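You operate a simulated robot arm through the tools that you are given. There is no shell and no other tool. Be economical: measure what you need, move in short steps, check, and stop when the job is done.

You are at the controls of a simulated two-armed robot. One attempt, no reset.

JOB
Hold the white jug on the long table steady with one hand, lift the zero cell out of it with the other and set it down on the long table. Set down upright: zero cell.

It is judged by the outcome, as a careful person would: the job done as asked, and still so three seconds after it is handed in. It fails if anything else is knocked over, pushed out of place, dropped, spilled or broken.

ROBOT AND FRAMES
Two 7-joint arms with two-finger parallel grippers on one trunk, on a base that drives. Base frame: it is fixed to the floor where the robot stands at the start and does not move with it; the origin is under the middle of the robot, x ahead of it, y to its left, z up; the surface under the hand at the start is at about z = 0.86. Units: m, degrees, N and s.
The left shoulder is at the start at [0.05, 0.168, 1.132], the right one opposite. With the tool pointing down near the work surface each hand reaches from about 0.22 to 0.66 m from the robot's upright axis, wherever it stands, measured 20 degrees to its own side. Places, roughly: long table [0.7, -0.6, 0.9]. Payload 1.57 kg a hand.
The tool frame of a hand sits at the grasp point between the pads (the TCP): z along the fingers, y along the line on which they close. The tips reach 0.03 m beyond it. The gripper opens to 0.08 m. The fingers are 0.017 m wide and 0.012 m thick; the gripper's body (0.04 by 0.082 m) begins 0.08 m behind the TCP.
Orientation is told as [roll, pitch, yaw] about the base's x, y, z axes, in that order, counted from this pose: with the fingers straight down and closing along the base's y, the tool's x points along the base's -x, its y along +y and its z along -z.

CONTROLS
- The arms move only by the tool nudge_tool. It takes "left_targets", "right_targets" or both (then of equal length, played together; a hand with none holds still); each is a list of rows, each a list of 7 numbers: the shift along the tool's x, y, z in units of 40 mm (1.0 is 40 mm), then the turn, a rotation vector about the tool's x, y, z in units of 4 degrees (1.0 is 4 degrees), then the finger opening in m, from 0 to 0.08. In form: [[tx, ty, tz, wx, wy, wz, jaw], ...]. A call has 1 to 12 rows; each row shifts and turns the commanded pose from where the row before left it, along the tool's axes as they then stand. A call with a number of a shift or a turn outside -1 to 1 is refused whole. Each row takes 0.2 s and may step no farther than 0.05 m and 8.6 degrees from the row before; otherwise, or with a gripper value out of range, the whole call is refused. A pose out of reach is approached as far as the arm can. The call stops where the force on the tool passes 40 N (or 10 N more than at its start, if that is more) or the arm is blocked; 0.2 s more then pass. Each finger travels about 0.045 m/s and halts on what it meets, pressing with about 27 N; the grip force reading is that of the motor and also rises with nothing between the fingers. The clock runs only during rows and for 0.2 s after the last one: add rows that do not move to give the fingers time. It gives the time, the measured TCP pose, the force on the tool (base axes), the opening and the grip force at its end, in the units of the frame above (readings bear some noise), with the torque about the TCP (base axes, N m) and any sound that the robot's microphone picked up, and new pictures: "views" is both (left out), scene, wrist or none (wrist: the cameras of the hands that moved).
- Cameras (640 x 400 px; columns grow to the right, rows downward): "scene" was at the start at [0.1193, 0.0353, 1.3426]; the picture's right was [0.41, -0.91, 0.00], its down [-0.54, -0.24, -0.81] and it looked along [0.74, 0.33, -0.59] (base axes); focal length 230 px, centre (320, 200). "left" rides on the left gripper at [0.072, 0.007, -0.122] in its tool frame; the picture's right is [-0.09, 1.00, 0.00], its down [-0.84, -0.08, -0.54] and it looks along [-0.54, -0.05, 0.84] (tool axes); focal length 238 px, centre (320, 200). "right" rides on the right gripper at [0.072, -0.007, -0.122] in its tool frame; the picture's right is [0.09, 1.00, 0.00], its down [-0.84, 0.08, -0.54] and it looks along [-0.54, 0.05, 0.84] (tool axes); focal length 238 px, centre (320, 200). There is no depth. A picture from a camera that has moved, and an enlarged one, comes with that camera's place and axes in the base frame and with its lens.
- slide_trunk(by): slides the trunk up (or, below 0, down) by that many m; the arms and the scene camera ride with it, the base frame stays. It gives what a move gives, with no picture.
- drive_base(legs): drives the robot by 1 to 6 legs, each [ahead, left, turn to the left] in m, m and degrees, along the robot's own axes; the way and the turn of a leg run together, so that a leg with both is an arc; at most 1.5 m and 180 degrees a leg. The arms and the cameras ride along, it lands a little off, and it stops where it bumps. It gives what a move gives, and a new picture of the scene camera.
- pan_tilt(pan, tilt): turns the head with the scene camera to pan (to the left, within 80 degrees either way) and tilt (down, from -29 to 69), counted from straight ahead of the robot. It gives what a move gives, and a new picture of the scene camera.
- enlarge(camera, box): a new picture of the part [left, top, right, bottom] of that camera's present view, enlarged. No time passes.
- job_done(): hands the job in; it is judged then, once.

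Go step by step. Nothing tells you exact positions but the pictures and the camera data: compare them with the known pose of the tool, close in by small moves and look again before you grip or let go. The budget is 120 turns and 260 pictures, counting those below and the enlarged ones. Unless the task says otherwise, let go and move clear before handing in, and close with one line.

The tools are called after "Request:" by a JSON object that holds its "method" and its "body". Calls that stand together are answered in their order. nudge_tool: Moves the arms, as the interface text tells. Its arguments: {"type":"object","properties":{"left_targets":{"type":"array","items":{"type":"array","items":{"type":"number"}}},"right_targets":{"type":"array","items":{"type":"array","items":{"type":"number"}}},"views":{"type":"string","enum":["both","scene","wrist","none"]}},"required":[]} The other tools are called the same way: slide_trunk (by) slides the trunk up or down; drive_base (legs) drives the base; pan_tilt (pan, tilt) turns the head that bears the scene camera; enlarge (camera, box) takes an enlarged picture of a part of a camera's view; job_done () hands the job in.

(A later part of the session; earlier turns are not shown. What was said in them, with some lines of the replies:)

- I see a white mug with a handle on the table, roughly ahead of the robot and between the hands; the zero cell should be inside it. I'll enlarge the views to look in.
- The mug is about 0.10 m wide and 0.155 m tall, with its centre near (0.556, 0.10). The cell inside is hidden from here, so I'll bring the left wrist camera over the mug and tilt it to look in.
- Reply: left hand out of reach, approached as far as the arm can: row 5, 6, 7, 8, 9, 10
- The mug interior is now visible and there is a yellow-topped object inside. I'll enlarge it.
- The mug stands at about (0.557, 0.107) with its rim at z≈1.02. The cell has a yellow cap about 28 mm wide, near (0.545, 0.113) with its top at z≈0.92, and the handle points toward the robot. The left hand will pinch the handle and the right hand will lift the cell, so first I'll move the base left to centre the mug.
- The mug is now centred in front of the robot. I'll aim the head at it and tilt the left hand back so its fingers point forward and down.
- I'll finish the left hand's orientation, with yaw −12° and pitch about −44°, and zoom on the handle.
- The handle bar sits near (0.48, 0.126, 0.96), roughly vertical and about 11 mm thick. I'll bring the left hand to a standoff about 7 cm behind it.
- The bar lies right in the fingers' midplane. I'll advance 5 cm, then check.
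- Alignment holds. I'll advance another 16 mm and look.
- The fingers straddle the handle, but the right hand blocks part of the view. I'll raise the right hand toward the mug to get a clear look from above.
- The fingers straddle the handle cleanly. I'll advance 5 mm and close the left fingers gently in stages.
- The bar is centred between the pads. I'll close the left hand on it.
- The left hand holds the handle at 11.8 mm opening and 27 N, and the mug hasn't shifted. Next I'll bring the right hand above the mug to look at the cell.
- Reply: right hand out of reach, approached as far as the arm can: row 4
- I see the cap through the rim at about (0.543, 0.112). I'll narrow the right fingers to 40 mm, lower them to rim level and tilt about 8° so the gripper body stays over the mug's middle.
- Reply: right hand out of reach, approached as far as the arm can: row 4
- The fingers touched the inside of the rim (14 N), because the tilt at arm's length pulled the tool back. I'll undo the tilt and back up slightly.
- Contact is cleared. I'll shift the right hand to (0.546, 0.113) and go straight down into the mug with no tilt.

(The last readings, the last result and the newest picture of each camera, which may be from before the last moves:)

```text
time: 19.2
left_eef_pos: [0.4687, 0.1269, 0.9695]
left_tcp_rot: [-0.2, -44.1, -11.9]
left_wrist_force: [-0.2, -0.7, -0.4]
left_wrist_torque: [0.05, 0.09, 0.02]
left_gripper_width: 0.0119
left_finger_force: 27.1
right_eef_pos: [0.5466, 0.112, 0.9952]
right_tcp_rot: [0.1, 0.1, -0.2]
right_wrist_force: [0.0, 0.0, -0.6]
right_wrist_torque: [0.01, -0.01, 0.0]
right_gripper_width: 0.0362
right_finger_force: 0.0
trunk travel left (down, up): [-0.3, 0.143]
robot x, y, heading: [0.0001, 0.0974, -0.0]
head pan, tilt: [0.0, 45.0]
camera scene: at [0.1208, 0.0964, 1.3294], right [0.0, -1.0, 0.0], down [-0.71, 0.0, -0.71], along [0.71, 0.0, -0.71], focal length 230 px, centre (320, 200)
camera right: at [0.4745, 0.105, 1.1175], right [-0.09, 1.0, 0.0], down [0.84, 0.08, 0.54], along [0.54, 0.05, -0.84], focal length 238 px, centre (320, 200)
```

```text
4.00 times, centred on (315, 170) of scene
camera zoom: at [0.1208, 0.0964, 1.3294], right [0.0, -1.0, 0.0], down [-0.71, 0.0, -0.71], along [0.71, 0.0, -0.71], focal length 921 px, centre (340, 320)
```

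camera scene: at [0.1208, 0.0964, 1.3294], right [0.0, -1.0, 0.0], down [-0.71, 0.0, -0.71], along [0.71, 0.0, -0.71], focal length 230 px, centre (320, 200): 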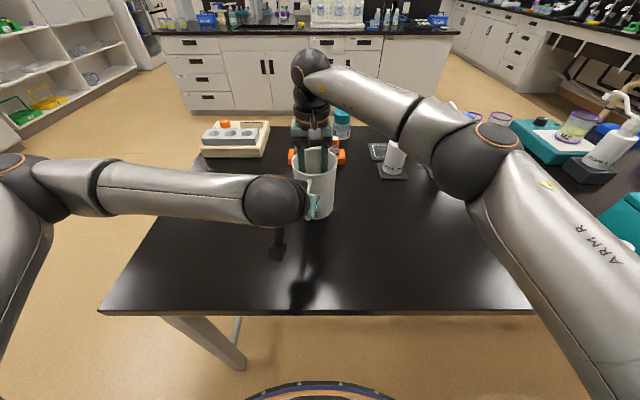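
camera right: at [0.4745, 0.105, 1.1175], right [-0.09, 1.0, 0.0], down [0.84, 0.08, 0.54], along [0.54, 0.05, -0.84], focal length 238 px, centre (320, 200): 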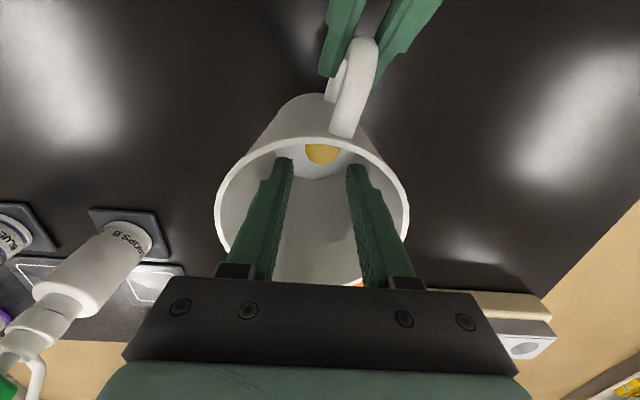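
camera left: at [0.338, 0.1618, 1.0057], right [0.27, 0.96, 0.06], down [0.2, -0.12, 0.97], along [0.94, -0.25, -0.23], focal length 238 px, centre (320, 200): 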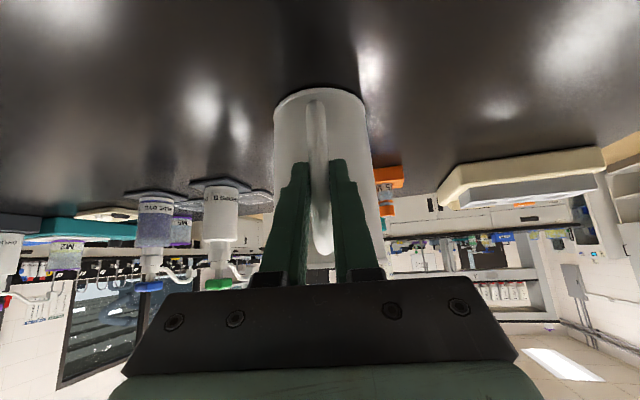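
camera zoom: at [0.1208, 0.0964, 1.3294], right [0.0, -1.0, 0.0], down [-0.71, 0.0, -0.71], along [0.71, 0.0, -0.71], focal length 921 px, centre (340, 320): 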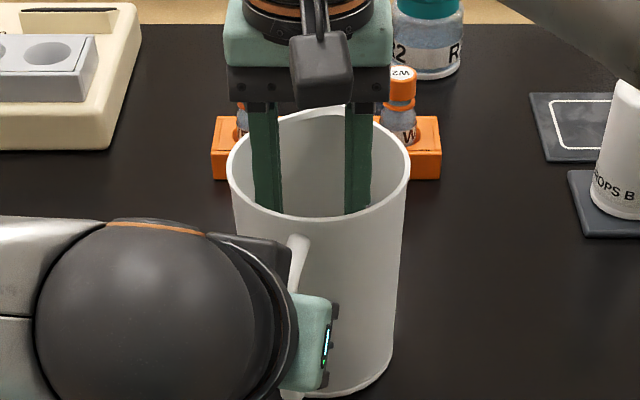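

The cap comes out at about (0.540, 0.113) with its top at z≈0.94 and a diameter of about 26 mm. I'll shift 4 mm back and descend to TCP z≈0.952, keeping the gripper body above the rim.

Request:
{"method": "nudge_tool", "body": {"right_targets": [[0.1, 0.025, 0, 0, 0, 0, 0.036], [0, 0, 0.4, 0, 0, 0, 0.036], [0, 0, 0.4, 0, 0, 0, 0.036], [0, 0, 0.27, 0, 0, 0, 0.036], [0, 0, 0, 0, 0, 0, 0.036]], "views": "both"}}

Request:
{"method": "enlarge", "body": {"camera": "right", "box": [220, 60, 420, 260]}}

Request:
{"method": "enlarge", "body": {"camera": "scene", "box": [265, 120, 365, 220]}}

```text
time: 20.4
left_eef_pos: [0.4693, 0.1276, 0.9681]
left_tcp_rot: [-0.2, -44.1, -11.7]
left_wrist_force: [0.3, -0.2, -0.2]
left_wrist_torque: [0.03, 0.12, 0.09]
left_gripper_width: 0.0122
left_finger_force: 27.3
right_eef_pos: [0.5422, 0.1121, 0.9539]
right_tcp_rot: [0.0, -0.1, -0.1]
right_wrist_force: [-0.8, -0.4, 0.4]
right_wrist_torque: [-0.01, 0.04, 0.0]
right_gripper_width: 0.0353
right_finger_force: 0.0
trunk travel left (down, up): [-0.3, 0.143]
robot x, y, heading: [0.0023, 0.0963, -0.1]
head pan, tilt: [0.0, 45.0]
camera scene: at [0.1209, 0.0964, 1.3293], right [0.0, -1.0, 0.0], down [-0.71, 0.0, -0.71], along [0.71, 0.0, -0.71], focal length 230 px, centre (320, 200)
camera right: at [0.4698, 0.106, 1.0752], right [-0.09, 1.0, 0.0], down [0.84, 0.08, 0.54], along [0.54, 0.05, -0.84], focal length 238 px, centre (320, 200)
```

scene: 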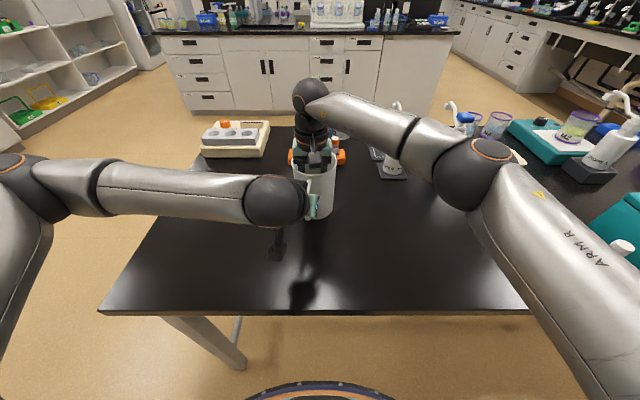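
right: 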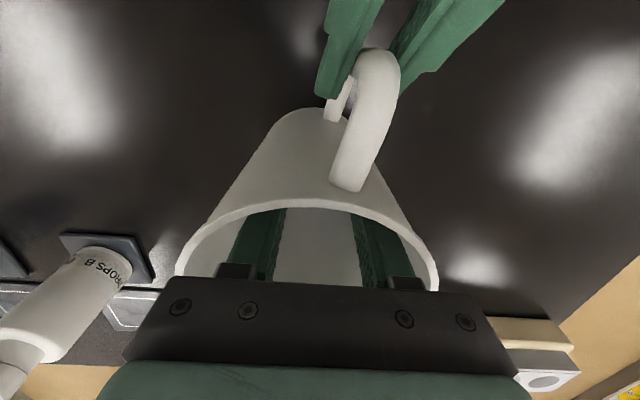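

```text
2.00 times, centred on (320, 160) of right
camera zoom: at [0.4698, 0.106, 1.0752], right [-0.09, 1.0, 0.0], down [0.84, 0.08, 0.54], along [0.54, 0.05, -0.84], focal length 477 px, centre (320, 280)
```

zoom: 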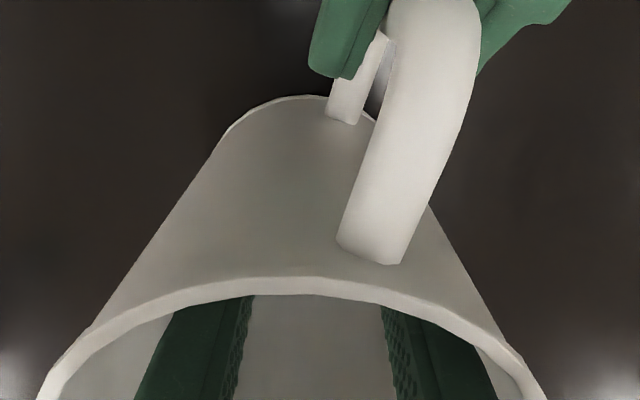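

```text
4.00 times, centred on (315, 170) of scene
camera zoom: at [0.1209, 0.0964, 1.3293], right [0.0, -1.0, 0.0], down [-0.71, 0.0, -0.71], along [0.71, 0.0, -0.71], focal length 921 px, centre (340, 320)
```

zoom: 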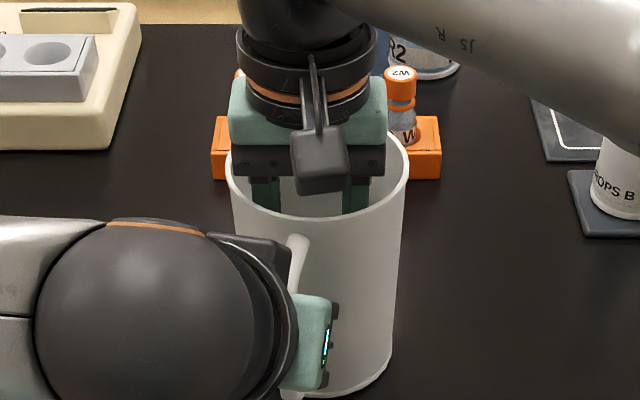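

No contact forces, and the fingers should now be around the cap. I'll close the right fingers.

Request:
{"method": "nudge_tool", "body": {"right_targets": [[0, 0, 0, 0, 0, 0, 0.03], [0, 0, 0, 0, 0, 0, 0.022], [0, 0, 0, 0, 0, 0, 0.015], [0, 0, 0, 0, 0, 0, 0.01], [0, 0, 0, 0, 0, 0, 0.01]], "views": "none"}}

```text
time: 21.6
left_eef_pos: [0.4691, 0.1267, 0.9697]
left_tcp_rot: [-0.2, -44.1, -11.7]
left_wrist_force: [-0.9, -0.4, 0.5]
left_wrist_torque: [0.03, 0.06, 0.0]
left_gripper_width: 0.012
left_finger_force: 26.9
right_eef_pos: [0.5415, 0.1132, 0.9549]
right_tcp_rot: [0.0, 0.0, 0.0]
right_wrist_force: [0.5, 0.2, 0.1]
right_wrist_torque: [-0.02, 0.02, -0.01]
right_gripper_width: 0.025
right_finger_force: 26.8
trunk travel left (down, up): [-0.3, 0.143]
robot x, y, heading: [0.0027, 0.0969, -0.3]
head pan, tilt: [0.0, 45.0]
```

The right hand grips the cap at 25 mm opening and 27 N. I'll lift straight up, drifting about 8 mm toward the robot to stay within reach.

Request:
{"method": "nudge_tool", "body": {"right_targets": [[0, 0, -0.5, 0, 0, 0, 0.01], [0, 0, -0.8, 0, 0, 0, 0.01], [0.05, 0, -0.8, 0, 0, 0, 0.01], [0.05, 0, -0.8, 0, 0, 0, 0.01], [0, 0, 0, 0, 0, 0, 0.01]], "views": "both"}}

Request:
{"method": "enlarge", "body": {"camera": "right", "box": [220, 60, 420, 260]}}

Request:
{"method": "enlarge", "body": {"camera": "scene", "box": [265, 100, 365, 220]}}

```text
time: 22.8
left_eef_pos: [0.4688, 0.1264, 0.9699]
left_tcp_rot: [-0.2, -44.1, -11.8]
left_wrist_force: [-0.4, 0.4, -0.4]
left_wrist_torque: [-0.02, 0.03, 0.0]
left_gripper_width: 0.0123
left_finger_force: 26.6
right_eef_pos: [0.536, 0.1137, 1.0716]
right_tcp_rot: [0.1, -0.1, -0.1]
right_wrist_force: [-0.1, 0.4, -1.1]
right_wrist_torque: [0.0, -0.03, 0.01]
right_gripper_width: 0.0249
right_finger_force: 26.8
trunk travel left (down, up): [-0.3, 0.143]
robot x, y, heading: [-0.0014, 0.0976, -0.3]
head pan, tilt: [0.0, 45.0]
camera scene: at [0.121, 0.0964, 1.3293], right [0.0, -1.0, 0.0], down [-0.71, 0.0, -0.71], along [0.71, 0.0, -0.71], focal length 230 px, centre (320, 200)
camera right: at [0.4633, 0.1067, 1.1928], right [-0.09, 1.0, 0.0], down [0.84, 0.08, 0.54], along [0.54, 0.05, -0.84], focal length 238 px, centre (320, 200)
```

scene: 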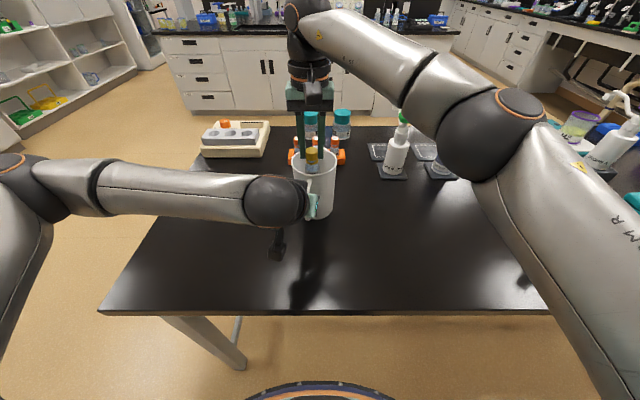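
right: 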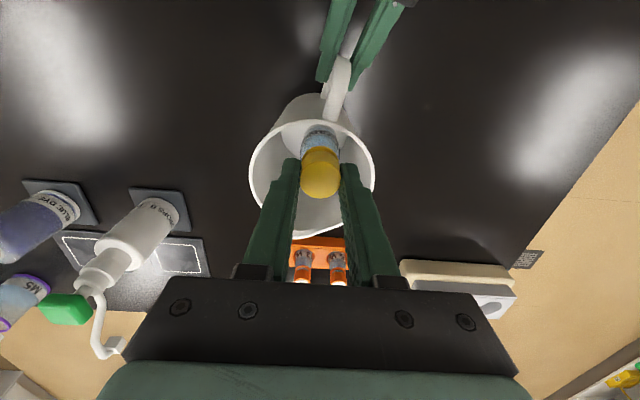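

```text
2.00 times, centred on (320, 160) of right
camera zoom: at [0.4633, 0.1067, 1.1928], right [-0.09, 1.0, 0.0], down [0.84, 0.08, 0.54], along [0.54, 0.05, -0.84], focal length 477 px, centre (320, 280)
```

zoom: 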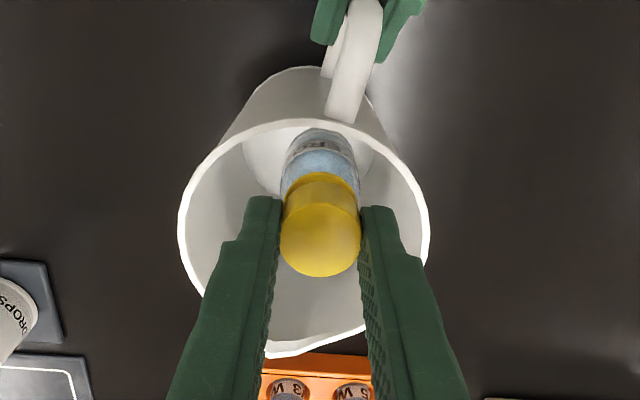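

```text
3.33 times, centred on (315, 160) of scene
camera zoom: at [0.121, 0.0964, 1.3293], right [0.0, -1.0, 0.0], down [-0.71, 0.0, -0.71], along [0.71, 0.0, -0.71], focal length 767 px, centre (337, 333)
```

zoom: 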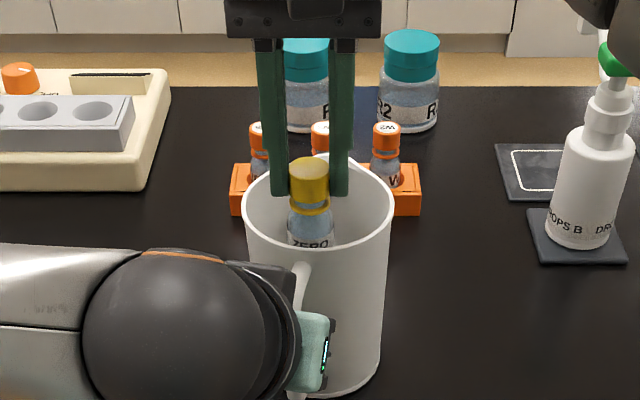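

The cell labelled "ZERO" hangs upright in the grip. I'll continue lifting clear of the rim.

Request:
{"method": "nudge_tool", "body": {"right_targets": [[0.0, -0.1, -0.7, 0, 0, 0, 0.01], [0.05, 0, -0.7, 0, 0, 0, 0.01], [0.1, 0, -0.7, 0, 0, 0, 0.01], [0, 0, 0, 0, 0, 0, 0.01]], "views": "both"}}

Request:
{"method": "enlarge", "body": {"camera": "scene", "box": [255, 80, 375, 220]}}

```text
time: 23.8
left_eef_pos: [0.468, 0.128, 0.97]
left_tcp_rot: [-0.2, -44.2, -11.9]
left_wrist_force: [-0.1, -0.5, -0.3]
left_wrist_torque: [-0.02, 0.08, -0.02]
left_gripper_width: 0.0121
left_finger_force: 26.9
right_eef_pos: [0.525, 0.1042, 1.1558]
right_tcp_rot: [0.0, -0.1, 0.1]
right_wrist_force: [0.8, 0.3, -1.0]
right_wrist_torque: [0.04, 0.0, 0.02]
right_gripper_width: 0.025
right_finger_force: 27.5
right hand out of reach, approached as far as the arm can: row 3
trunk travel left (down, up): [-0.3, 0.143]
robot x, y, heading: [-0.0022, 0.0987, 0.1]
head pan, tilt: [0.0, 45.0]
camera scene: at [0.121, 0.0967, 1.3293], right [0.0, -1.0, 0.0], down [-0.71, 0.0, -0.71], along [0.71, 0.0, -0.71], focal length 230 px, centre (320, 200)
camera right: at [0.4532, 0.0971, 1.2761], right [-0.09, 1.0, 0.0], down [0.84, 0.08, 0.54], along [0.54, 0.05, -0.84], focal length 238 px, centre (320, 200)
```

scene: 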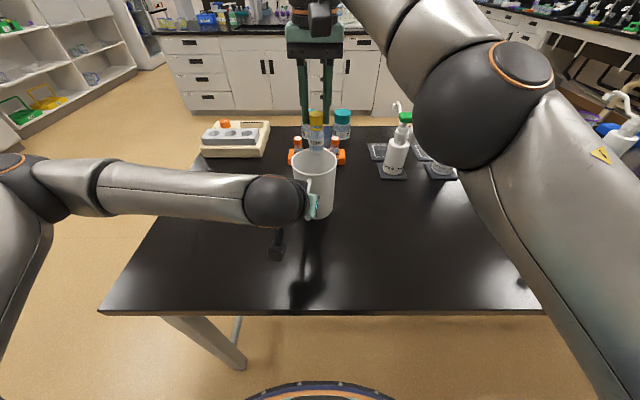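
right: 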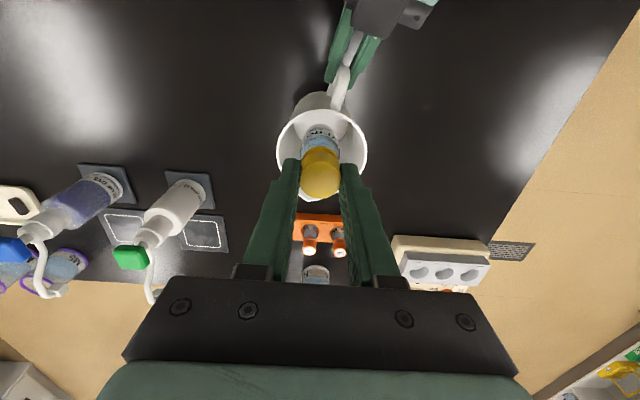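

```text
2.86 times, centred on (315, 150) of scene
camera zoom: at [0.121, 0.0967, 1.3293], right [0.0, -1.0, 0.0], down [-0.71, 0.0, -0.71], along [0.71, 0.0, -0.71], focal length 658 px, centre (334, 343)
```

zoom: 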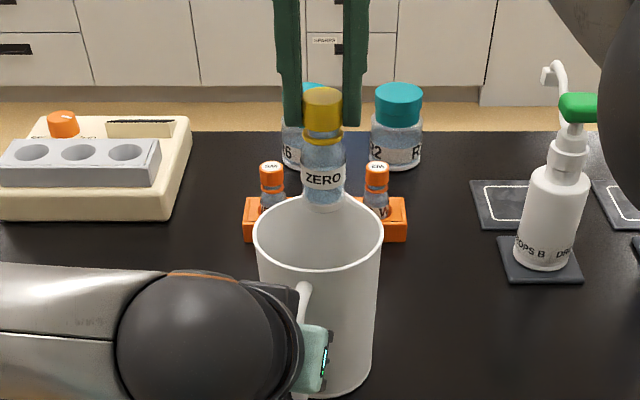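

The cell is clear of the rim, with its bottom about 0.09 m below the TCP. I'll carry it to open table near (0.47, −0.04).

Request:
{"method": "nudge_tool", "body": {"right_targets": [[0, -0.7, -0.1, 0, 0, 0, 0.01], [0, -0.7, 0, 0, 0, 0, 0.01], [0.45, -0.7, 0, 0, 0, 0, 0.01], [0.45, -0.75, 0, 0, 0, 0, 0.01], [0.45, -0.75, 0, 0, 0, 0, 0.01], [0, 0, 0, 0, 0, 0, 0.01]], "views": "both"}}

```text
time: 25.2
left_eef_pos: [0.4694, 0.1277, 0.9697]
left_tcp_rot: [-0.1, -44.1, -11.9]
left_wrist_force: [0.2, 0.2, 0.1]
left_wrist_torque: [-0.02, 0.05, 0.01]
left_gripper_width: 0.0118
left_finger_force: 27.4
right_eef_pos: [0.4672, -0.0423, 1.1583]
right_tcp_rot: [0.0, 0.0, -0.1]
right_wrist_force: [0.5, -0.5, -0.4]
right_wrist_torque: [-0.04, -0.01, 0.0]
right_gripper_width: 0.0249
right_finger_force: 27.3
trunk travel left (down, up): [-0.3, 0.143]
robot x, y, heading: [0.001, 0.0966, -0.1]
head pan, tilt: [0.0, 45.0]
camera scene: at [0.121, 0.0966, 1.3293], right [0.0, -1.0, 0.0], down [-0.71, 0.0, -0.71], along [0.71, 0.0, -0.71], focal length 230 px, centre (320, 200)
camera right: at [0.397, -0.0493, 1.2793], right [-0.09, 1.0, 0.0], down [0.84, 0.08, 0.54], along [0.54, 0.05, -0.84], focal length 238 px, centre (320, 200)
```

scene: 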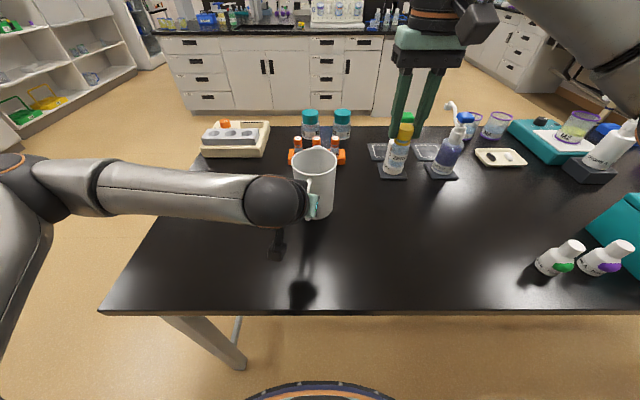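
right: 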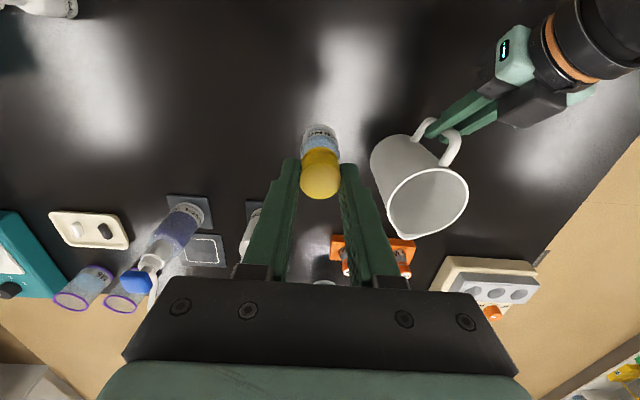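

The area below is clear. I'll lower the cell to about 1.5 cm above the table.

Request:
{"method": "nudge_tool", "body": {"right_targets": [[0, 0, 0.95, 0, 0, 0, 0.01], [0, 0, 0.95, 0, 0, 0, 0.01], [0, 0, 0.95, 0, 0, 0, 0.01], [0, 0, 0.95, 0, 0, 0, 0.01], [0, 0, 0.65, 0, 0, 0, 0.01], [0, 0, 0, 0, 0, 0, 0.01]], "views": "both"}}

Request:
{"method": "enlarge", "body": {"camera": "scene", "box": [330, 140, 430, 260]}}

```text
time: 26.6
left_eef_pos: [0.4697, 0.1277, 0.9692]
left_tcp_rot: [-0.2, -44.2, -11.8]
left_wrist_force: [-0.2, -0.4, -0.5]
left_wrist_torque: [-0.01, 0.05, 0.0]
left_gripper_width: 0.012
left_finger_force: 27.0
right_eef_pos: [0.4696, -0.0402, 0.9787]
right_tcp_rot: [0.1, 0.1, -0.1]
right_wrist_force: [0.3, 1.1, -0.9]
right_wrist_torque: [0.01, -0.02, 0.0]
right_gripper_width: 0.0247
right_finger_force: 26.5
trunk travel left (down, up): [-0.3, 0.143]
robot x, y, heading: [0.0015, 0.0981, 0.1]
head pan, tilt: [0.0, 45.0]
camera scene: at [0.1209, 0.0964, 1.3293], right [0.0, -1.0, 0.0], down [-0.71, 0.0, -0.71], along [0.71, 0.0, -0.71], focal length 230 px, centre (320, 200)
camera right: at [0.3982, -0.0471, 1.0995], right [-0.09, 1.0, 0.0], down [0.84, 0.08, 0.54], along [0.54, 0.05, -0.84], focal length 238 px, centre (320, 200)
```

scene: 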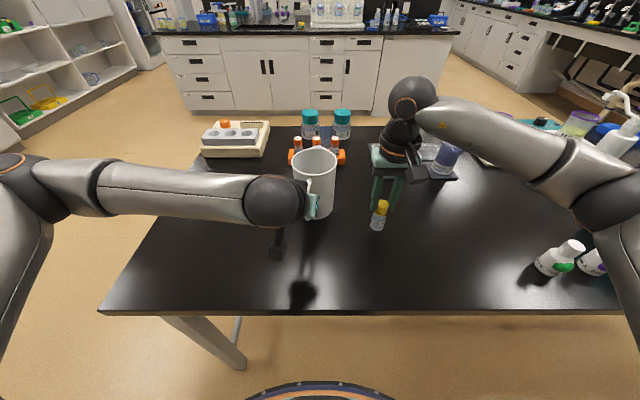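
right: 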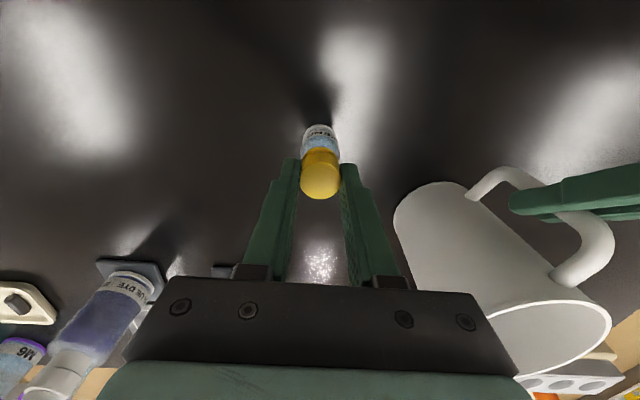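

```text
3.33 times, centred on (380, 200) of scene
camera zoom: at [0.1209, 0.0964, 1.3293], right [0.0, -1.0, 0.0], down [-0.71, 0.0, -0.71], along [0.71, 0.0, -0.71], focal length 767 px, centre (120, 200)
```

zoom: 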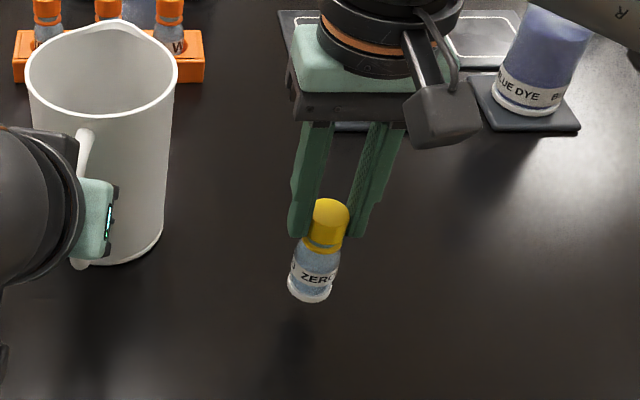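

The cell's bottom is about 1.5–2 cm above the table. I'll lower it in small steps and watch the force.

Request:
{"method": "nudge_tool", "body": {"right_targets": [[0, 0, 0.15, 0, 0, 0, 0.01], [0, 0, 0.13, 0, 0, 0, 0.01], [0, 0, 0, 0, 0, 0, 0.01]], "views": "none"}}

Request:
{"method": "enlarge", "body": {"camera": "scene", "box": [345, 180, 405, 260]}}

```text
time: 27.4
left_eef_pos: [0.4689, 0.1266, 0.9688]
left_tcp_rot: [-0.2, -44.1, -11.8]
left_wrist_force: [0.2, 0.2, 0.0]
left_wrist_torque: [0.02, 0.07, 0.01]
left_gripper_width: 0.0122
left_finger_force: 26.7
right_eef_pos: [0.4703, -0.0401, 0.9674]
right_tcp_rot: [-0.1, 0.0, -0.1]
right_wrist_force: [0.4, 0.1, 0.1]
right_wrist_torque: [0.02, 0.0, -0.01]
right_gripper_width: 0.0249
right_finger_force: 26.7
trunk travel left (down, up): [-0.3, 0.143]
robot x, y, heading: [0.0011, 0.0982, -0.0]
head pan, tilt: [0.0, 45.0]
```

```text
5.00 times, centred on (375, 220) of scene
camera zoom: at [0.1209, 0.0964, 1.3293], right [0.0, -1.0, 0.0], down [-0.71, 0.0, -0.71], along [0.71, 0.0, -0.71], focal length 1151 px, centre (45, 100)
```

zoom: 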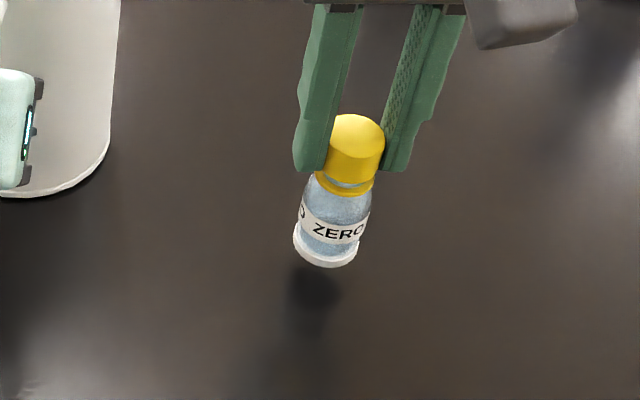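

It is still off the table. I'll go lower in 3 mm steps.

Request:
{"method": "nudge_tool", "body": {"right_targets": [[0, 0, 0.08, 0, 0, 0, 0.01], [0, 0, 0.08, 0, 0, 0, 0.01], [0, 0, 0, 0, 0, 0, 0.01]], "views": "none"}}

Request:
{"method": "enlarge", "body": {"camera": "scene", "box": [345, 180, 405, 260]}}

```text
time: 28.2
left_eef_pos: [0.4684, 0.1278, 0.9694]
left_tcp_rot: [-0.3, -44.2, -11.7]
left_wrist_force: [0.1, 0.2, 0.0]
left_wrist_torque: [0.04, 0.04, 0.0]
left_gripper_width: 0.012
left_finger_force: 26.8
right_eef_pos: [0.4726, -0.0409, 0.9624]
right_tcp_rot: [0.0, 0.0, 0.0]
right_wrist_force: [0.8, -0.3, -1.6]
right_wrist_torque: [0.0, 0.01, -0.01]
right_gripper_width: 0.0249
right_finger_force: 26.4
trunk travel left (down, up): [-0.3, 0.143]
robot x, y, heading: [-0.0025, 0.1, 0.1]
head pan, tilt: [0.0, 45.0]
```

```text
5.00 times, centred on (375, 220) of scene
camera zoom: at [0.1209, 0.0964, 1.3293], right [0.0, -1.0, 0.0], down [-0.71, 0.0, -0.71], along [0.71, 0.0, -0.71], focal length 1151 px, centre (45, 100)
```

zoom: 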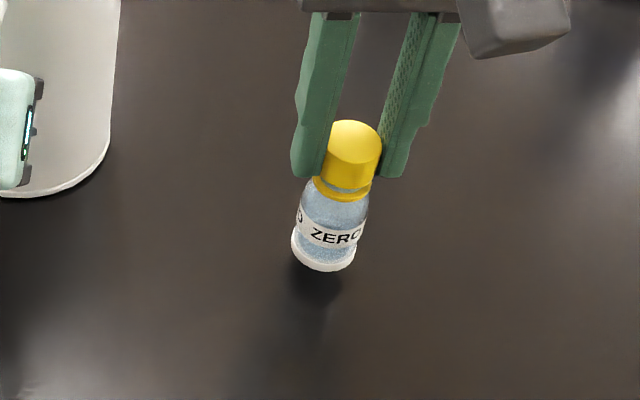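

The shadow is closing in and contact is near. I'll go down a few more millimetres.

Request:
{"method": "nudge_tool", "body": {"right_targets": [[0, 0, 0.08, 0, 0, 0, 0.01], [0, 0, 0.06, 0, 0, 0, 0.01], [0, 0, 0, 0, 0, 0, 0.01]], "views": "none"}}

Request:
{"method": "enlarge", "body": {"camera": "scene", "box": [345, 180, 405, 260]}}

```text
time: 29.0
left_eef_pos: [0.4691, 0.1275, 0.9692]
left_tcp_rot: [-0.2, -44.1, -11.8]
left_wrist_force: [-0.3, 0.0, -0.1]
left_wrist_torque: [0.03, 0.07, 0.03]
left_gripper_width: 0.0119
left_finger_force: 27.3
right_eef_pos: [0.4716, -0.0406, 0.9569]
right_tcp_rot: [0.0, 0.0, 0.0]
right_wrist_force: [-0.1, 0.0, -0.5]
right_wrist_torque: [-0.01, -0.01, 0.04]
right_gripper_width: 0.0249
right_finger_force: 27.2
trunk travel left (down, up): [-0.3, 0.143]
robot x, y, heading: [-0.0018, 0.0973, 0.0]
head pan, tilt: [0.0, 45.0]
```

```text
5.00 times, centred on (375, 220) of scene
camera zoom: at [0.1209, 0.0964, 1.3293], right [0.0, -1.0, 0.0], down [-0.71, 0.0, -0.71], along [0.71, 0.0, -0.71], focal length 1151 px, centre (45, 100)
```

zoom: 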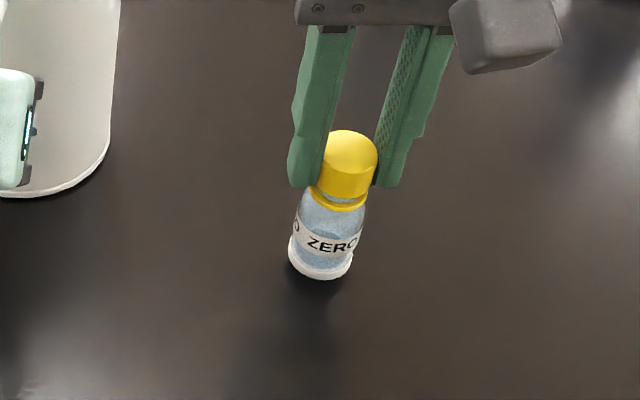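

Request:
{"method": "nudge_tool", "body": {"right_targets": [[0, 0, 0.06, 0, 0, 0, 0.01], [0, 0, 0.06, 0, 0, 0, 0.01], [0, 0, 0, 0, 0, 0, 0.01]], "views": "none"}}

Request:
{"method": "enlarge", "body": {"camera": "scene", "box": [345, 180, 405, 260]}}

```text
time: 29.8
left_eef_pos: [0.4688, 0.1283, 0.9692]
left_tcp_rot: [-0.3, -44.1, -11.8]
left_wrist_force: [0.2, 0.3, 0.0]
left_wrist_torque: [0.0, 0.04, -0.06]
left_gripper_width: 0.0119
left_finger_force: 26.9
right_eef_pos: [0.4719, -0.0398, 0.9506]
right_tcp_rot: [-0.1, 0.1, -0.1]
right_wrist_force: [-0.2, -0.4, -0.8]
right_wrist_torque: [-0.03, 0.0, -0.03]
right_gripper_width: 0.025
right_finger_force: 26.9
trunk travel left (down, up): [-0.3, 0.143]
robot x, y, heading: [-0.0015, 0.0955, -0.1]
head pan, tilt: [0.0, 45.0]
```

```text
5.00 times, centred on (375, 220) of scene
camera zoom: at [0.1209, 0.0964, 1.3293], right [0.0, -1.0, 0.0], down [-0.71, 0.0, -0.71], along [0.71, 0.0, -0.71], focal length 1151 px, centre (45, 100)
```

zoom: 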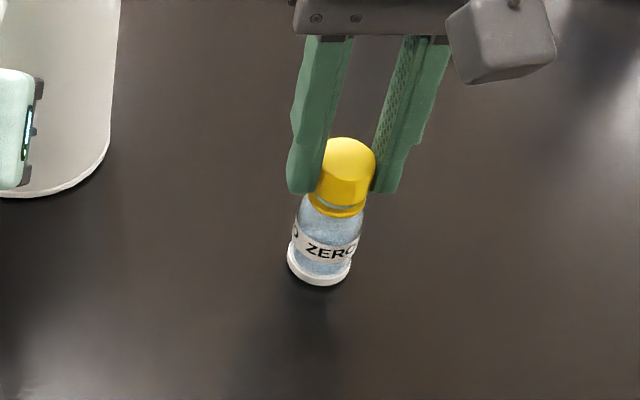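

Nearly touching. I'll continue in 1.5 mm steps.

Request:
{"method": "nudge_tool", "body": {"right_targets": [[0, 0, 0.04, 0, 0, 0, 0.01], [0, 0, 0.04, 0, 0, 0, 0.01], [0, 0, 0, 0, 0, 0, 0.01]], "views": "none"}}

Request:
{"method": "enlarge", "body": {"camera": "scene", "box": [345, 180, 405, 260]}}

```text
time: 30.6
left_eef_pos: [0.4689, 0.1279, 0.969]
left_tcp_rot: [-0.1, -44.2, -11.8]
left_wrist_force: [0.2, 0.0, 0.7]
left_wrist_torque: [0.01, 0.07, 0.01]
left_gripper_width: 0.0117
left_finger_force: 27.6
right_eef_pos: [0.4715, -0.0397, 0.9507]
right_tcp_rot: [0.2, -0.3, 0.0]
right_wrist_force: [0.1, -4.1, 22.6]
right_wrist_torque: [-0.39, 0.19, 0.01]
right_gripper_width: 0.0252
right_finger_force: 26.7
trunk travel left (down, up): [-0.3, 0.143]
robot x, y, heading: [0.0015, 0.0956, 0.1]
head pan, tilt: [0.0, 45.0]
```

```text
5.00 times, centred on (375, 220) of scene
camera zoom: at [0.1191, 0.0965, 1.3298], right [0.0, -1.0, 0.0], down [-0.71, 0.0, -0.71], along [0.71, 0.0, -0.71], focal length 1151 px, centre (45, 100)
```

zoom: 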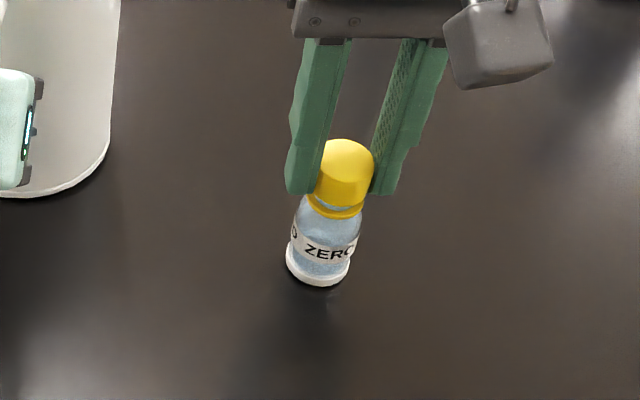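

Contact is made at 23 N. I'll ease up about 2 mm to relieve it, then open the fingers gradually.

Request:
{"method": "nudge_tool", "body": {"right_targets": [[0, 0, -0.05, 0, 0, 0, 0.01], [0, 0, 0, 0, 0, 0, 0.01]], "views": "none"}}

```text
time: 31.2
left_eef_pos: [0.4679, 0.126, 0.9683]
left_tcp_rot: [-0.2, -44.2, -11.8]
left_wrist_force: [0.3, -0.1, 0.7]
left_wrist_torque: [0.03, 0.04, 0.01]
left_gripper_width: 0.0121
left_finger_force: 26.5
right_eef_pos: [0.4726, -0.0398, 0.9481]
right_tcp_rot: [0.0, -0.1, 0.0]
right_wrist_force: [3.1, -1.5, 13.5]
right_wrist_torque: [-0.23, -0.2, 0.0]
right_gripper_width: 0.0251
right_finger_force: 26.6
trunk travel left (down, up): [-0.3, 0.143]
robot x, y, heading: [0.0014, 0.0967, 0.1]
head pan, tilt: [0.0, 45.0]
```

Request:
{"method": "nudge_tool", "body": {"right_targets": [[0, 0, -0.03, 0, 0, 0, 0.01], [0, 0, 0, 0, 0, 0, 0.01]], "views": "none"}}

```text
time: 31.8
left_eef_pos: [0.4684, 0.1266, 0.9686]
left_tcp_rot: [-0.2, -44.1, -11.9]
left_wrist_force: [-0.9, -1.1, 0.7]
left_wrist_torque: [-0.01, 0.05, 0.01]
left_gripper_width: 0.0119
left_finger_force: 26.9
right_eef_pos: [0.4712, -0.0403, 0.9483]
right_tcp_rot: [0.0, 0.2, -0.1]
right_wrist_force: [0.6, -1.3, 4.1]
right_wrist_torque: [-0.09, -0.06, 0.0]
right_gripper_width: 0.0249
right_finger_force: 27.4
trunk travel left (down, up): [-0.3, 0.143]
robot x, y, heading: [0.0011, 0.0996, 0.0]
head pan, tilt: [0.0, 45.0]
```

The cell rests on the table with about 4 N of light contact. I'll open slowly.

Request:
{"method": "nudge_tool", "body": {"right_targets": [[0, 0, 0, 0, 0, 0, 0.023], [0, 0, 0, 0, 0, 0, 0.027], [0, 0, 0, 0, 0, 0, 0.033], [0, 0, 0, 0, 0, 0, 0.042], [0, 0, 0, 0, 0, 0, 0.05], [0, 0, 0, 0, 0, 0, 0.05]], "views": "wrist"}}

Request:
{"method": "enlarge", "body": {"camera": "scene", "box": [345, 180, 405, 260]}}

```text
time: 33.2
left_eef_pos: [0.469, 0.1272, 0.9685]
left_tcp_rot: [-0.2, -44.1, -11.7]
left_wrist_force: [-0.4, 0.2, -0.3]
left_wrist_torque: [0.0, 0.12, 0.0]
left_gripper_width: 0.012
left_finger_force: 27.2
right_eef_pos: [0.4725, -0.0388, 0.9502]
right_tcp_rot: [0.0, 0.0, -0.1]
right_wrist_force: [0.5, -0.4, -0.7]
right_wrist_torque: [-0.01, -0.03, 0.01]
right_gripper_width: 0.05
right_finger_force: 0.0
trunk travel left (down, up): [-0.3, 0.143]
robot x, y, heading: [-0.0011, 0.0967, -0.3]
head pan, tilt: [0.0, 45.0]
camera right: at [0.4006, -0.0464, 1.0716], right [-0.09, 1.0, 0.0], down [0.84, 0.08, 0.54], along [0.54, 0.05, -0.84], focal length 238 px, centre (320, 200)
```

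right: 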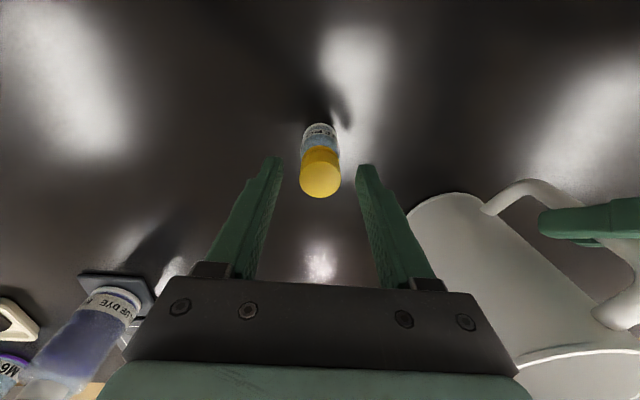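

```text
5.00 times, centred on (375, 220) of scene
camera zoom: at [0.1209, 0.0964, 1.3293], right [0.0, -1.0, 0.0], down [-0.71, 0.0, -0.71], along [0.71, 0.0, -0.71], focal length 1151 px, centre (45, 100)
```

zoom: 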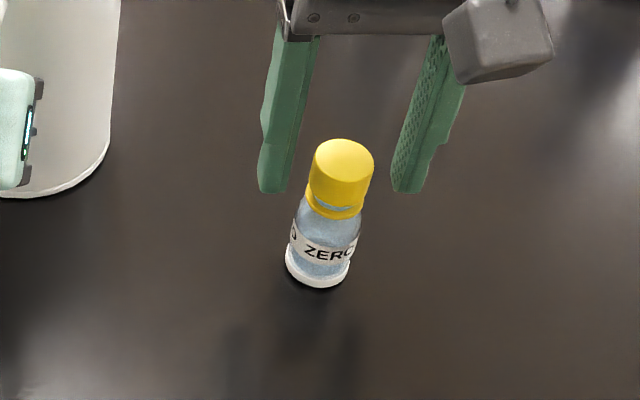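

The cell stands upright by itself. I'll raise the right hand clear, then open the left hand from the handle.

Request:
{"method": "nudge_tool", "body": {"right_targets": [[0, 0, -0.6, 0, 0, 0, 0.05], [0, 0, -0.9, 0, 0, 0, 0.05], [0, 0, -0.9, 0, 0, 0, 0.05], [0, 0, -0.9, 0, 0, 0, 0.05], [0, 0, -0.9, 0, 0, 0, 0.05]], "views": "none"}}

Request:
{"method": "nudge_tool", "body": {"left_targets": [[0, 0, 0, 0, 0, 0, 0.011], [0, 0, 0, 0, 0, 0, 0.014], [0, 0, 0, 0, 0, 0, 0.02], [0, 0, 0, 0, 0, 0, 0.03], [0, 0, 0, 0, 0, 0, 0.04], [0, 0, 0, 0, 0, 0, 0.05], [0, 0, 0, 0, 0, 0, 0.05]], "views": "both"}}

```text
time: 34.4
left_eef_pos: [0.4682, 0.1271, 0.9691]
left_tcp_rot: [-0.2, -44.2, -11.9]
left_wrist_force: [-0.2, 0.4, -0.1]
left_wrist_torque: [-0.01, 0.07, -0.02]
left_gripper_width: 0.0119
left_finger_force: 27.2
right_eef_pos: [0.4723, -0.0415, 1.1194]
right_tcp_rot: [0.0, 0.0, -0.1]
right_wrist_force: [-0.4, -0.2, 0.4]
right_wrist_torque: [0.0, 0.0, -0.03]
right_gripper_width: 0.0502
right_finger_force: 0.0
trunk travel left (down, up): [-0.3, 0.143]
robot x, y, heading: [-0.0004, 0.0987, -0.2]
head pan, tilt: [0.0, 45.0]
```

```text
time: 36.0
left_eef_pos: [0.4686, 0.1268, 0.9699]
left_tcp_rot: [-0.2, -44.0, -11.8]
left_wrist_force: [0.3, -0.3, 0.0]
left_wrist_torque: [0.0, 0.0, 0.02]
left_gripper_width: 0.0497
left_finger_force: 0.2
right_eef_pos: [0.4721, -0.0404, 1.1206]
right_tcp_rot: [0.0, -0.1, 0.0]
right_wrist_force: [0.5, 0.0, 0.3]
right_wrist_torque: [0.0, -0.01, 0.02]
right_gripper_width: 0.0499
right_finger_force: 0.1
trunk travel left (down, up): [-0.3, 0.143]
robot x, y, heading: [-0.0014, 0.097, -0.1]
head pan, tilt: [0.0, 45.0]
camera scene: at [0.1208, 0.0964, 1.3294], right [0.0, -1.0, 0.0], down [-0.71, 0.0, -0.71], along [0.71, 0.0, -0.71], focal length 230 px, centre (320, 200)
camera left: at [0.338, 0.1618, 1.0057], right [0.27, 0.96, 0.06], down [0.2, -0.12, 0.97], along [0.94, -0.25, -0.23], focal length 238 px, centre (320, 200)
```

scene: 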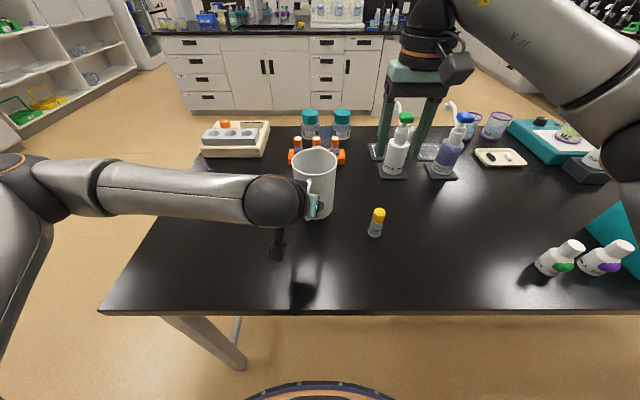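
left: 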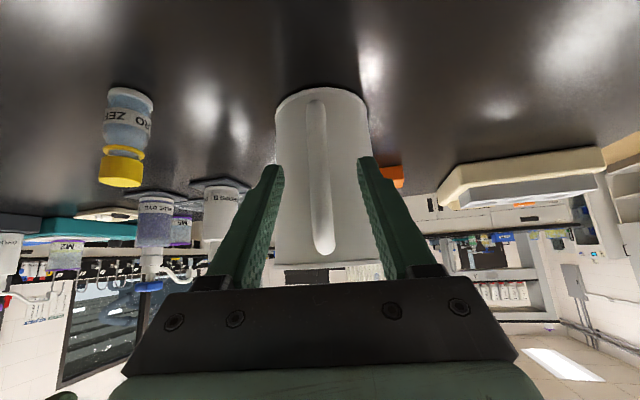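

The mug and cell both stand upright, and the left fingers are open and clear of the handle. I'll withdraw the left hand straight back.

Request:
{"method": "nudge_tool", "body": {"left_targets": [[0, 0, -0.6, 0, 0, 0, 0.05], [0, 0, -0.9, 0, 0, 0, 0.05], [0, 0, -0.9, 0, 0, 0, 0.05], [0, 0, -0.9, 0, 0, 0, 0.05], [0, 0, 0, 0, 0, 0, 0.05]], "views": "both"}}

Request:
{"method": "enlarge", "body": {"camera": "scene", "box": [270, 130, 420, 250]}}

```text
time: 37.2
left_eef_pos: [0.3773, 0.147, 1.064]
left_tcp_rot: [-0.1, -44.2, -11.8]
left_wrist_force: [-0.1, -0.4, 0.4]
left_wrist_torque: [0.01, -0.01, 0.01]
left_gripper_width: 0.0499
left_finger_force: 0.0
right_eef_pos: [0.4726, -0.0412, 1.1188]
right_tcp_rot: [0.0, 0.0, -0.1]
right_wrist_force: [0.5, -0.2, -0.1]
right_wrist_torque: [0.03, -0.02, 0.0]
right_gripper_width: 0.05
right_finger_force: 0.0
trunk travel left (down, up): [-0.3, 0.143]
robot x, y, heading: [0.0029, 0.0931, -0.1]
head pan, tilt: [0.0, 45.0]
camera scene: at [0.1209, 0.0964, 1.3293], right [0.0, -1.0, 0.0], down [-0.71, 0.0, -0.71], along [0.71, 0.0, -0.71], focal length 230 px, centre (320, 200)
camera left: at [0.2464, 0.1819, 1.1015], right [0.27, 0.96, 0.06], down [0.2, -0.12, 0.97], along [0.94, -0.25, -0.23], focal length 238 px, centre (320, 200)
```

scene: 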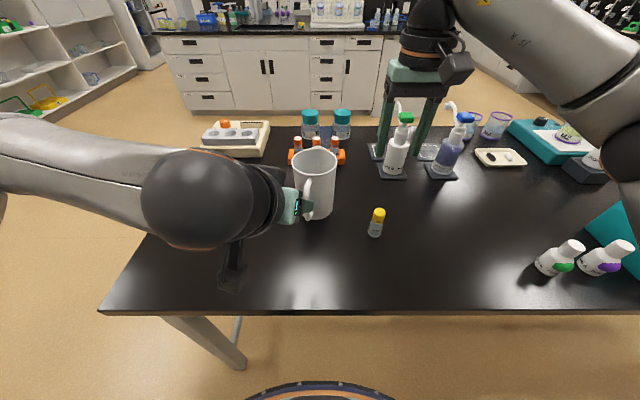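
left: 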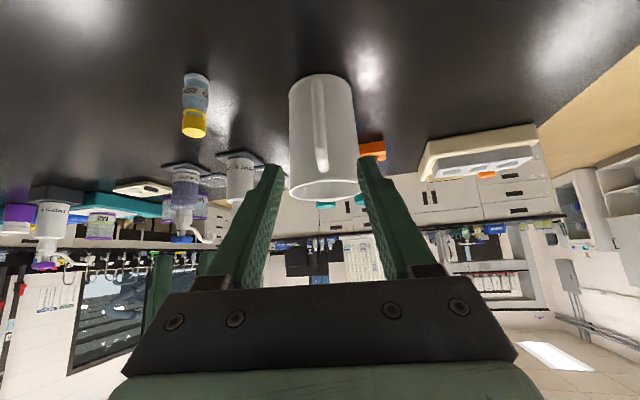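

```text
3.33 times, centred on (345, 190) of scene
camera zoom: at [0.1209, 0.0964, 1.3293], right [0.0, -1.0, 0.0], down [-0.71, 0.0, -0.71], along [0.71, 0.0, -0.71], focal length 767 px, centre (237, 233)
```

zoom: 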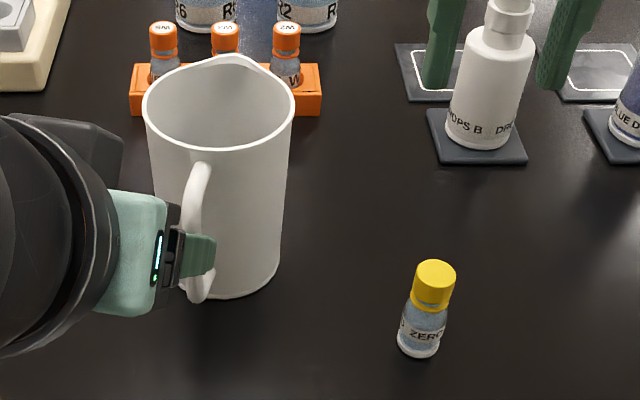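

The jug is upright in its original place, the zero cell stands upright on the table, and both hands are clear. I'm handing in.

Request:
{"method": "job_done", "body": {}}

```text
The job is handed in.
```

The job is handed in: with the left hand holding the jug by its handle, the right hand lifted out the zero cell, which now stands upright on the long table. The jug was nudged about 2 mm when the right fingers touched the inside of its rim, then came back, and nothing else was moved or knocked over.
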